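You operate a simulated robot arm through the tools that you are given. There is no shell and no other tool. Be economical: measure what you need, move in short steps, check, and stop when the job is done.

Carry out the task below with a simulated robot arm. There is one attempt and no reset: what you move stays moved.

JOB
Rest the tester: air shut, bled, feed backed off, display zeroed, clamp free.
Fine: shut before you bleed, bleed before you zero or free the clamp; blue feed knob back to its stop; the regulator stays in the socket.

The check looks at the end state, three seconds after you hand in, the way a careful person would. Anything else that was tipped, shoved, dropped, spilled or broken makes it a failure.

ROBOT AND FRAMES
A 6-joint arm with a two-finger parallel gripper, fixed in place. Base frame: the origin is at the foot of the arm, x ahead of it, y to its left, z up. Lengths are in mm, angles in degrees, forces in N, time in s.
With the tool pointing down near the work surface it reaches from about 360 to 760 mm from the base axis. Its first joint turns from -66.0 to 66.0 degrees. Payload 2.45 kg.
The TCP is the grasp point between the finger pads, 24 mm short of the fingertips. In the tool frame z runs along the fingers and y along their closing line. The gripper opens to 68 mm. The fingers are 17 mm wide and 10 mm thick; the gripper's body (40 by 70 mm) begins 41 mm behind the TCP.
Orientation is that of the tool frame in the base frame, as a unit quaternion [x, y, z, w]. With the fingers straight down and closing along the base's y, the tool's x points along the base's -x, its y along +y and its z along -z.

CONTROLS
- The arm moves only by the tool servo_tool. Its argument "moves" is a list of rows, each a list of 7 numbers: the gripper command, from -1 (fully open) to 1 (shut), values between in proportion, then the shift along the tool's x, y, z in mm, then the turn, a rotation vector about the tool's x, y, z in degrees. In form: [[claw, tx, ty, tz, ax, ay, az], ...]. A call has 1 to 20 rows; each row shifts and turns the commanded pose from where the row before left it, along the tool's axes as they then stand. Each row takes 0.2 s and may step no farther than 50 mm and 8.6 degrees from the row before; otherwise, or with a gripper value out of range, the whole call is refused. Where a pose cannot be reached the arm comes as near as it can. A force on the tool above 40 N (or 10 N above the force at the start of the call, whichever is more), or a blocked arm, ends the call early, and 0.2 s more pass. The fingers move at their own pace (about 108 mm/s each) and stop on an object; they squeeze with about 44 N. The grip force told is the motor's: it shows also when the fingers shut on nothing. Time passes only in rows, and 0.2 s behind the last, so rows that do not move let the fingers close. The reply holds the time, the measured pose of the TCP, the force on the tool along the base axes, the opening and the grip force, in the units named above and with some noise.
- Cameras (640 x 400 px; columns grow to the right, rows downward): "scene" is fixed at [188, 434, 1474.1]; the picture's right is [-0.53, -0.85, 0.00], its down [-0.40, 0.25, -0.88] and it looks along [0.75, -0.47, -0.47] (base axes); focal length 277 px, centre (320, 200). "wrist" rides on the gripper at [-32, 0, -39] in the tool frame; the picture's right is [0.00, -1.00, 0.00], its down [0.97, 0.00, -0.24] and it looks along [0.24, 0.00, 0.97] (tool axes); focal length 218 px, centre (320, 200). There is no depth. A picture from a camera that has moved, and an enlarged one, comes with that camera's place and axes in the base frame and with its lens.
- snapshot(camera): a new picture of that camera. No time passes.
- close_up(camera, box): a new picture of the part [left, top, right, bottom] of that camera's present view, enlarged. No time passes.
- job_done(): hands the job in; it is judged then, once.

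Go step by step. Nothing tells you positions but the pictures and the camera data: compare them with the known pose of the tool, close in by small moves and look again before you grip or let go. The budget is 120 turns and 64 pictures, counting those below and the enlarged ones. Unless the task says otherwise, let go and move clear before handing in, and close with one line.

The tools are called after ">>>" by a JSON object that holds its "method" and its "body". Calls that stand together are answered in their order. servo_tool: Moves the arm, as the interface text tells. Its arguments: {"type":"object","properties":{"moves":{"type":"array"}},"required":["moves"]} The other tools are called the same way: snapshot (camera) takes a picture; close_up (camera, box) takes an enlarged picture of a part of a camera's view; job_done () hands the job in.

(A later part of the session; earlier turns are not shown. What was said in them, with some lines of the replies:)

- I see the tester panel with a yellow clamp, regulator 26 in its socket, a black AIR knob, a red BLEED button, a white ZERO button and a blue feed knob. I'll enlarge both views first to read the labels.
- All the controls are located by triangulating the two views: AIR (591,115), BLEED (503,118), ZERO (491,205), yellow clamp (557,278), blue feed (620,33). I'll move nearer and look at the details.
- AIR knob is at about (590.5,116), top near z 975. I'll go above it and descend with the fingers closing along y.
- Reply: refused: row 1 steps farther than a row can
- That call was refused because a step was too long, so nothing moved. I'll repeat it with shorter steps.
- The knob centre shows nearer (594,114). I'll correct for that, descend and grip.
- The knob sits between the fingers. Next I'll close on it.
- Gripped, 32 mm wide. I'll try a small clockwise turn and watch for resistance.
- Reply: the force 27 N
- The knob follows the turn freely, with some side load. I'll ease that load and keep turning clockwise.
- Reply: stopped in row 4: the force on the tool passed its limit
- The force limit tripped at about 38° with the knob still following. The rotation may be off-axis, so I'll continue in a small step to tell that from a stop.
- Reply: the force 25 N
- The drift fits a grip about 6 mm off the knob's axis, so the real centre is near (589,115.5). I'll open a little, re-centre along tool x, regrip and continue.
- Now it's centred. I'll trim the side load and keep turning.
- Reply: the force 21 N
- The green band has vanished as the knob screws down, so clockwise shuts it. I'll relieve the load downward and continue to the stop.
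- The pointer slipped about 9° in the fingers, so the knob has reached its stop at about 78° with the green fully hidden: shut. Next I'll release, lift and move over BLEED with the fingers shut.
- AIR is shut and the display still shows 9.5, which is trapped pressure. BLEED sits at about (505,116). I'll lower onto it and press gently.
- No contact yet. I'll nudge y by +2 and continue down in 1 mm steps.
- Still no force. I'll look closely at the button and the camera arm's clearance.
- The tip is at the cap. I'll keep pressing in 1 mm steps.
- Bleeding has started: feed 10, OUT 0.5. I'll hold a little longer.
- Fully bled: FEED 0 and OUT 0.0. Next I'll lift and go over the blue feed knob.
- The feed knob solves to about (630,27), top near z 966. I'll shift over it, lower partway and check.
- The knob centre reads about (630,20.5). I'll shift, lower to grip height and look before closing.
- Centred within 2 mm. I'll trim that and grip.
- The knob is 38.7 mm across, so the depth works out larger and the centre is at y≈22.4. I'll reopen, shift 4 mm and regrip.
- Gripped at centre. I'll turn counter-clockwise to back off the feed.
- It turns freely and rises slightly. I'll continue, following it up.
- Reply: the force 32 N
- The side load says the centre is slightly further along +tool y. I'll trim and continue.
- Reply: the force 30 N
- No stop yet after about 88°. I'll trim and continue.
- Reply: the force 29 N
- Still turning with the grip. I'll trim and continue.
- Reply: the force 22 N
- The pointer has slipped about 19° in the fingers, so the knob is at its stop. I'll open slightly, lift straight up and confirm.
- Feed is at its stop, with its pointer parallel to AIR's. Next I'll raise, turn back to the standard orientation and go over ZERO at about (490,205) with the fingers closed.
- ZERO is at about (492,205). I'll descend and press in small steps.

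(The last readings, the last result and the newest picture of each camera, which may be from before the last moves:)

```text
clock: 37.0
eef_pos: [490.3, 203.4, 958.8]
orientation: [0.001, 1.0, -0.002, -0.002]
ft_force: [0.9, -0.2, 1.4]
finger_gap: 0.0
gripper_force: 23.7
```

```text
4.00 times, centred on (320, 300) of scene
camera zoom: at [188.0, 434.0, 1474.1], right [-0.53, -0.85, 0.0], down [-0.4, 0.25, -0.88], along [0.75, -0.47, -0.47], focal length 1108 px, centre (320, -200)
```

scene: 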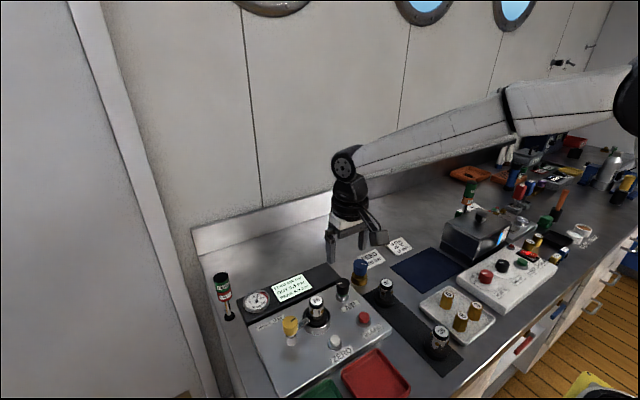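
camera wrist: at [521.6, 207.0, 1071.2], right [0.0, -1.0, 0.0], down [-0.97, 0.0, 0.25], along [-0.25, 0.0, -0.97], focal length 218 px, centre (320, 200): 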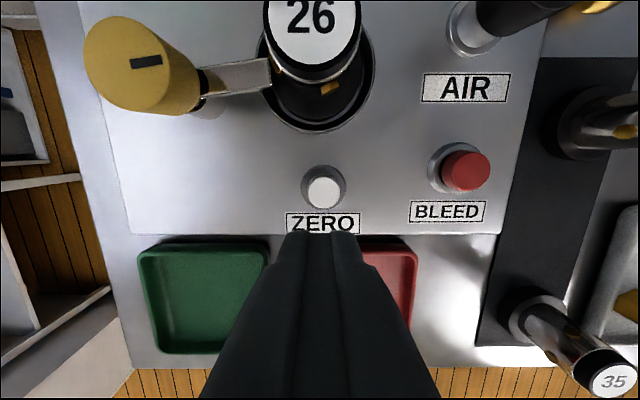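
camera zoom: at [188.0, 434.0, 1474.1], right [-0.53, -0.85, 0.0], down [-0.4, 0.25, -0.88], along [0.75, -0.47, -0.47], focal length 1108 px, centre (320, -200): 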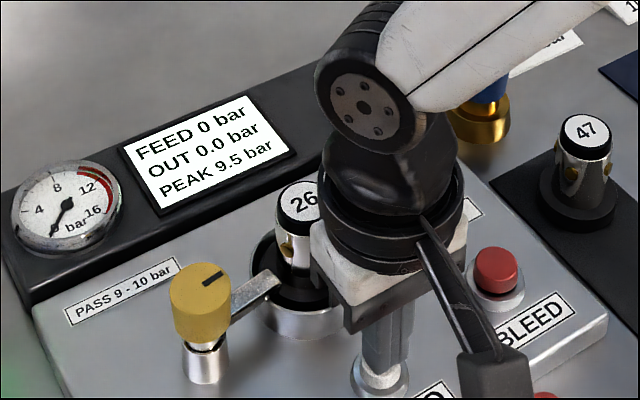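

Just in contact. I'll press a few millimetres further.

>>> {"method": "servo_tool", "body": {"moves": [[1, 0, 0, 1, 0, 0, 0], [1, 0, 0, 1, 0, 0, 0], [1, 0, 0, 1, 0, 0, 0], [1, 0, 0, 0.7, 0, 0, 0], [1, 0, 0, 0, 0, 0, 0], [1, 0, 0, 0, 0, 0, 0]]}}

>>> {"method": "close_up", "body": {"camera": "scene", "box": [240, 250, 400, 350]}}

```text
clock: 38.4
eef_pos: [490.6, 202.5, 955.7]
orientation: [0.0, 1.0, -0.002, -0.003]
ft_force: [2.6, -1.0, 4.7]
finger_gap: 0.0
gripper_force: 23.2
```

```text
4.00 times, centred on (320, 300) of scene
camera zoom: at [188.0, 433.9, 1474.1], right [-0.53, -0.85, 0.0], down [-0.4, 0.25, -0.88], along [0.75, -0.47, -0.47], focal length 1108 px, centre (320, -200)
```

zoom: 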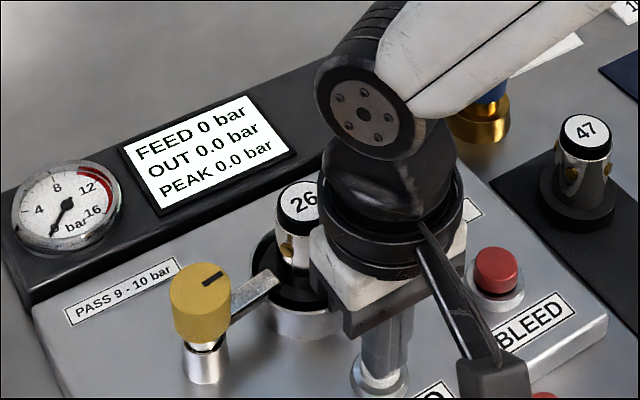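

PEAK is 0.0, so the display is zeroed. Next I'll go up and over the yellow clamp knob at about (552,278), turning the fingers across the clamp arm's direction and opening them.

>>> {"method": "servo_tool", "body": {"moves": [[1, 0, 0, -40, 0, 0, 0], [1, 0, 0, -40, 0, 0, 0], [1, 0, 0, -20, 0, 0, 0], [1, -20.5, 25.3, 0, 0, 0, 0], [1, -20.5, 25.3, 0, 0, 0, 0], [1, -20.5, 25.3, 0, 0, 0, 0], [-1, 0, 0, 0, 0, 0, 8.2], [-1, 0, 0, 0, 0, 0, 8.2], [-1, 0, 0, 0, 0, 0, 8.2], [-1, 0, 0, 0, 0, 0, 8.2], [-1, 0, 0, 0, 0, 0, 8.2], [-1, 0, 0, 0, 0, 0, 8.2], [-1, 0, 0, 0, 0, 0, 8.2], [-1, 0, 0, 0, 0, 0, 8.2], [-1, 0, 0, 0, 0, 0, 8.2], [-1, 0, 0, 0, 0, 0, 8.2], [-1, 0, 0, 0, 0, 0, 8], [-1, 0, 0, 0, 0, 0, 0]]}}

>>> {"method": "snapshot", "body": {"camera": "wrist"}}

>>> {"method": "close_up", "body": {"camera": "scene", "box": [240, 250, 400, 350]}}

```text
clock: 42.2
eef_pos: [552.3, 279.6, 1054.9]
orientation: [0.708, 0.706, -0.004, -0.002]
ft_force: [0.4, 0.2, 0.8]
finger_gap: 68.0
gripper_force: 0.1
```

```text
20 pictures are left
camera wrist: at [553.1, 247.0, 1094.1], right [-1.0, 0.0, 0.01], down [0.0, 0.97, 0.24], along [-0.01, 0.24, -0.97], focal length 218 px, centre (320, 200)
```

wrist: 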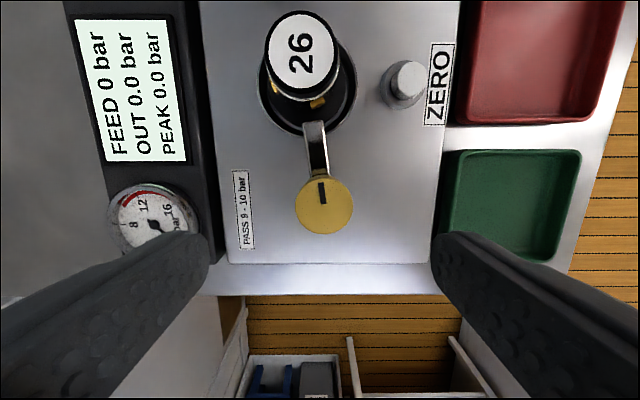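

```text
4.00 times, centred on (320, 300) of scene
camera zoom: at [188.0, 434.0, 1474.1], right [-0.53, -0.85, 0.0], down [-0.4, 0.25, -0.88], along [0.75, -0.47, -0.47], focal length 1108 px, centre (320, -200)
```

zoom: 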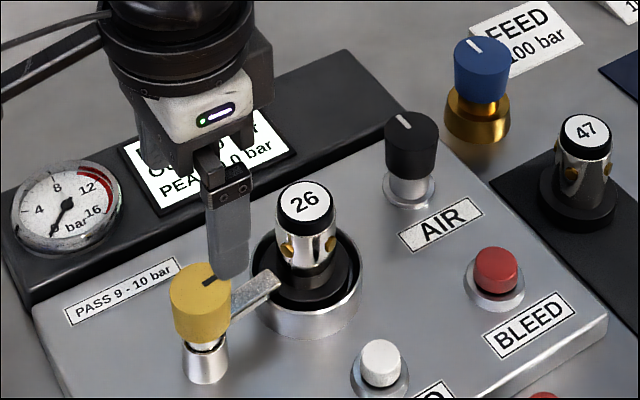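

The yellow knob is at about (549.6,280), top near 977. I'll descend with the fingers along x, clear of the clamp arm, and check.

>>> {"method": "servo_tool", "body": {"moves": [[-1, 0.5, -2.3, 40, 0, 0, 0], [-1, 0, 0, 30, 0, 0, 0], [-1, 0, 0, 14, 0, 0, 0], [-1, 0, 0, 0, 0, 0, 0]]}}

>>> {"method": "snapshot", "body": {"camera": "wrist"}}

```text
clock: 43.2
eef_pos: [548.8, 281.5, 969.4]
orientation: [0.708, 0.706, -0.004, -0.001]
ft_force: [0.2, 0.3, -0.1]
finger_gap: 68.2
gripper_force: 0.0
```

```text
18 pictures are left
camera wrist: at [549.6, 248.1, 1008.7], right [-1.0, 0.0, 0.01], down [0.0, 0.97, 0.24], along [-0.01, 0.24, -0.97], focal length 218 px, centre (320, 200)
```

wrist: 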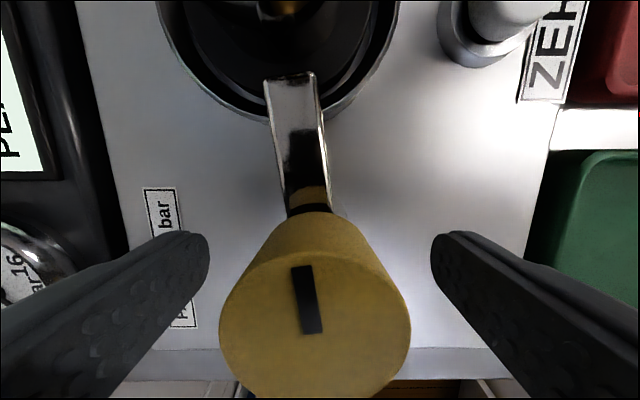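

I'll trim 2 mm and grip.

>>> {"method": "servo_tool", "body": {"moves": [[-1, -2, 0.5, 0, 0, 0, 0], [0.2, 0, 0, 0, 0, 0, 0], [1, 0, 0, 0, 0, 0, 0], [1, 0, 0, 0, 0, 0, 0]]}}

```text
clock: 44.2
eef_pos: [549.9, 278.1, 971.1]
orientation: [0.707, 0.708, -0.004, -0.001]
ft_force: [-0.8, -0.5, -1.0]
finger_gap: 31.3
gripper_force: 44.6
```

Gripped at 31 mm. I'll try a small counter-clockwise turn and watch the arm.

>>> {"method": "servo_tool", "body": {"moves": [[1, 0, 0, 0, 0, 0, -8], [1, 0, 0, 0, 0, 0, -8], [1, 0, 0, 0, 0, 0, 0]]}}

>>> {"method": "snapshot", "body": {"camera": "wrist"}}

```text
clock: 45.0
eef_pos: [549.3, 278.0, 970.7]
orientation: [0.601, 0.799, -0.004, -0.001]
ft_force: [2.3, -0.7, -2.8]
finger_gap: 30.8
gripper_force: 44.6
```

```text
17 pictures are left
camera wrist: at [559.7, 247.1, 1009.5], right [-0.96, -0.28, 0.01], down [-0.27, 0.93, 0.24], along [-0.07, 0.23, -0.97], focal length 218 px, centre (320, 200)
```

wrist: 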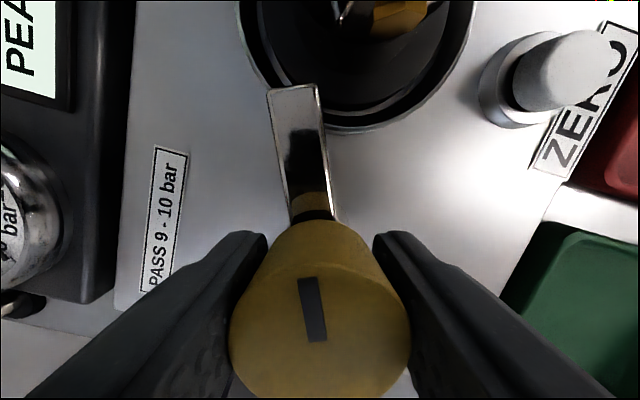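

The arm swings off with the knob, freely. I'll continue counter-clockwise.

>>> {"method": "servo_tool", "body": {"moves": [[1, 0, 0, 0, 0, 0, -8], [1, 0, 0, 0, 0, 0, -8], [1, 0, 0, 0, 0, 0, -8], [1, 0, 0, 0, 0, 0, -8], [1, 0, 0, 0, 0, 0, 0]]}}

>>> {"method": "snapshot", "body": {"camera": "wrist"}}

```text
clock: 46.2
eef_pos: [550.8, 278.5, 971.5]
orientation: [0.358, 0.934, -0.003, -0.003]
ft_force: [11.1, 6.7, -15.9]
finger_gap: 31.1
gripper_force: 44.6
```

```text
16 pictures are left
camera wrist: at [575.3, 256.8, 1009.4], right [-0.67, -0.74, 0.01], down [-0.72, 0.65, 0.24], along [-0.18, 0.16, -0.97], focal length 218 px, centre (320, 200)
```

wrist: 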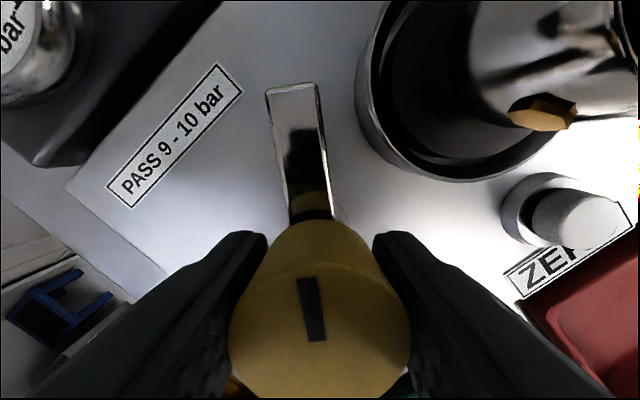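

The arm is well off the socket. I'll relieve the load and go on to its stop.

>>> {"method": "servo_tool", "body": {"moves": [[1, -0.3, 0.3, 0.6, 0, 0, 0], [1, 0, 0, 0, 0, 0, -8], [1, 0, 0, 0, 0, 0, -8], [1, 0, 0, 0, 0, 0, -8], [1, 0, 0, 0, 0, 0, -8], [1, 0, 0, 0, 0, 0, 0]]}}

>>> {"method": "snapshot", "body": {"camera": "wrist"}}

```text
clock: 47.6
eef_pos: [552.2, 279.9, 971.1]
orientation: [0.087, 0.996, -0.001, -0.002]
ft_force: [9.1, 15.4, -2.3]
finger_gap: 31.1
gripper_force: 44.7
```

```text
15 pictures are left
camera wrist: at [583.1, 273.4, 1010.2], right [-0.17, -0.99, 0.0], down [-0.96, 0.17, 0.24], along [-0.24, 0.04, -0.97], focal length 218 px, centre (320, 200)
```

wrist: 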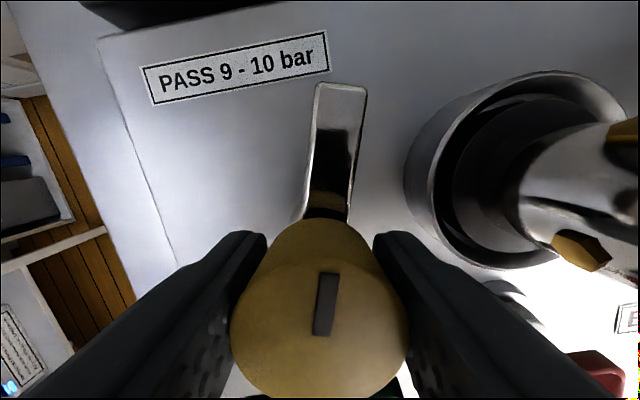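

The knob slipped in the fingers at the end of travel. The arm is swung clear, pointing away from the regulator. I'll release, lift clear and check everything.

>>> {"method": "servo_tool", "body": {"moves": [[-0.5, 0, 0, 0, 0, 0, 0], [-0.5, 0, 0, 0, 0, 0, 0], [-0.5, 0, 0, -30, 0, 0, 0], [-0.5, 0, 0, -40, 0, 0, 0], [-0.5, 0, 0, -40, 0, 0, 0], [-0.5, 40, 0, -20, 0, 0, 0], [-0.5, 40, 0, -20, 0, 0, 0], [-0.5, 0, 0, 0, 0, 0, 0]]}}

>>> {"method": "snapshot", "body": {"camera": "wrist"}}

>>> {"method": "close_up", "body": {"camera": "scene", "box": [240, 220, 432, 340]}}

```text
clock: 49.4
eef_pos: [471.6, 292.0, 1122.2]
orientation: [0.087, 0.996, -0.002, -0.002]
ft_force: [0.0, -0.1, 0.3]
finger_gap: 51.0
gripper_force: 0.0
```

```text
14 pictures are left
camera wrist: at [503.5, 285.7, 1160.5], right [-0.17, -0.98, 0.01], down [-0.95, 0.17, 0.25], along [-0.24, 0.04, -0.97], focal length 218 px, centre (320, 200)
```

wrist: 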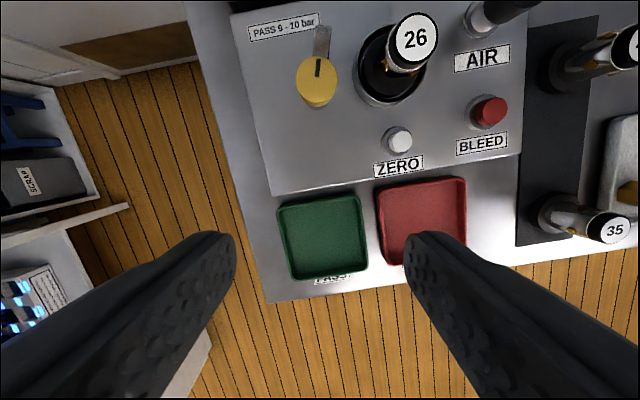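

```text
3.33 times, centred on (336, 280) of scene
camera zoom: at [188.0, 434.0, 1474.1], right [-0.53, -0.85, 0.0], down [-0.4, 0.25, -0.88], along [0.75, -0.47, -0.47], focal length 923 px, centre (267, -67)
```

zoom: 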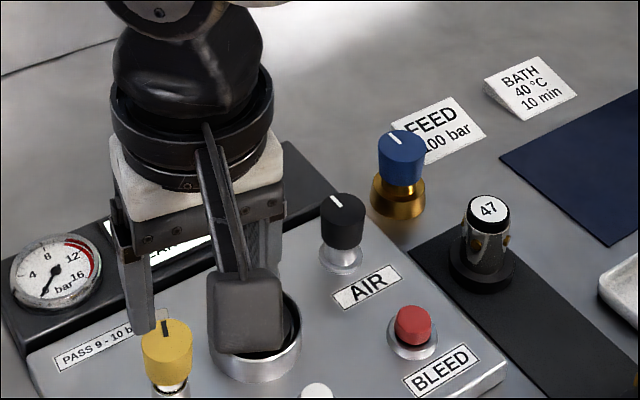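

The clamp arm is free, all three pointers are parallel, and the regulator is still seated. I'll back off so the display can be read one last time.

>>> {"method": "servo_tool", "body": {"moves": [[-0.5, 10, -40, -20, 0, 0, 0], [-0.5, 10, -40, -20, 0, 0, 0], [-0.5, 10, -40, -20, 0, 0, 0], [-0.5, 10, -40, -20, 0, 0, 0], [-0.5, 0, 0, -40, 0, 0, 0], [-0.5, 0, 0, 0, 0, 0, 0]]}}

>>> {"method": "close_up", "body": {"camera": "scene", "box": [200, 240, 400, 365]}}

>>> {"method": "snapshot", "body": {"camera": "scene"}}

```text
clock: 50.8
eef_pos: [406.0, 142.2, 1242.6]
orientation: [0.087, 0.996, -0.002, -0.003]
ft_force: [-0.8, 0.1, 0.1]
finger_gap: 51.0
gripper_force: 0.1
```

```text
3.20 times, centred on (300, 302) of scene
camera zoom: at [188.0, 434.0, 1474.1], right [-0.53, -0.85, 0.0], down [-0.4, 0.25, -0.88], along [0.75, -0.47, -0.47], focal length 886 px, centre (384, -128)
```

zoom: 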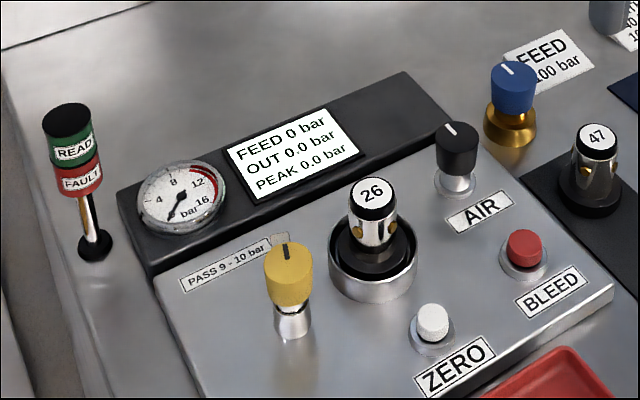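

```text
11 pictures are left
```

scene: 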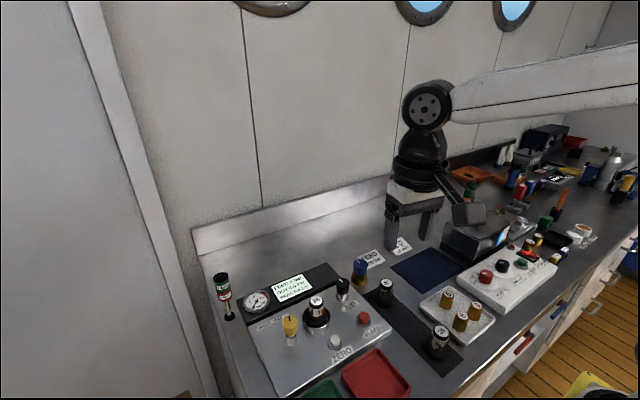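

The display reads 0 / 0.0 / 0.0, air is shut, feed is at its stop, the clamp is clear, and the regulator is in its socket with nothing else disturbed. I'm handing in.

>>> {"method": "job_done", "body": {}}

```text
The job is handed in.
```

The tester is at rest: air shut, then bled, blue feed knob back at its stop, display zeroed, clamp free, and the regulator still in its socket.
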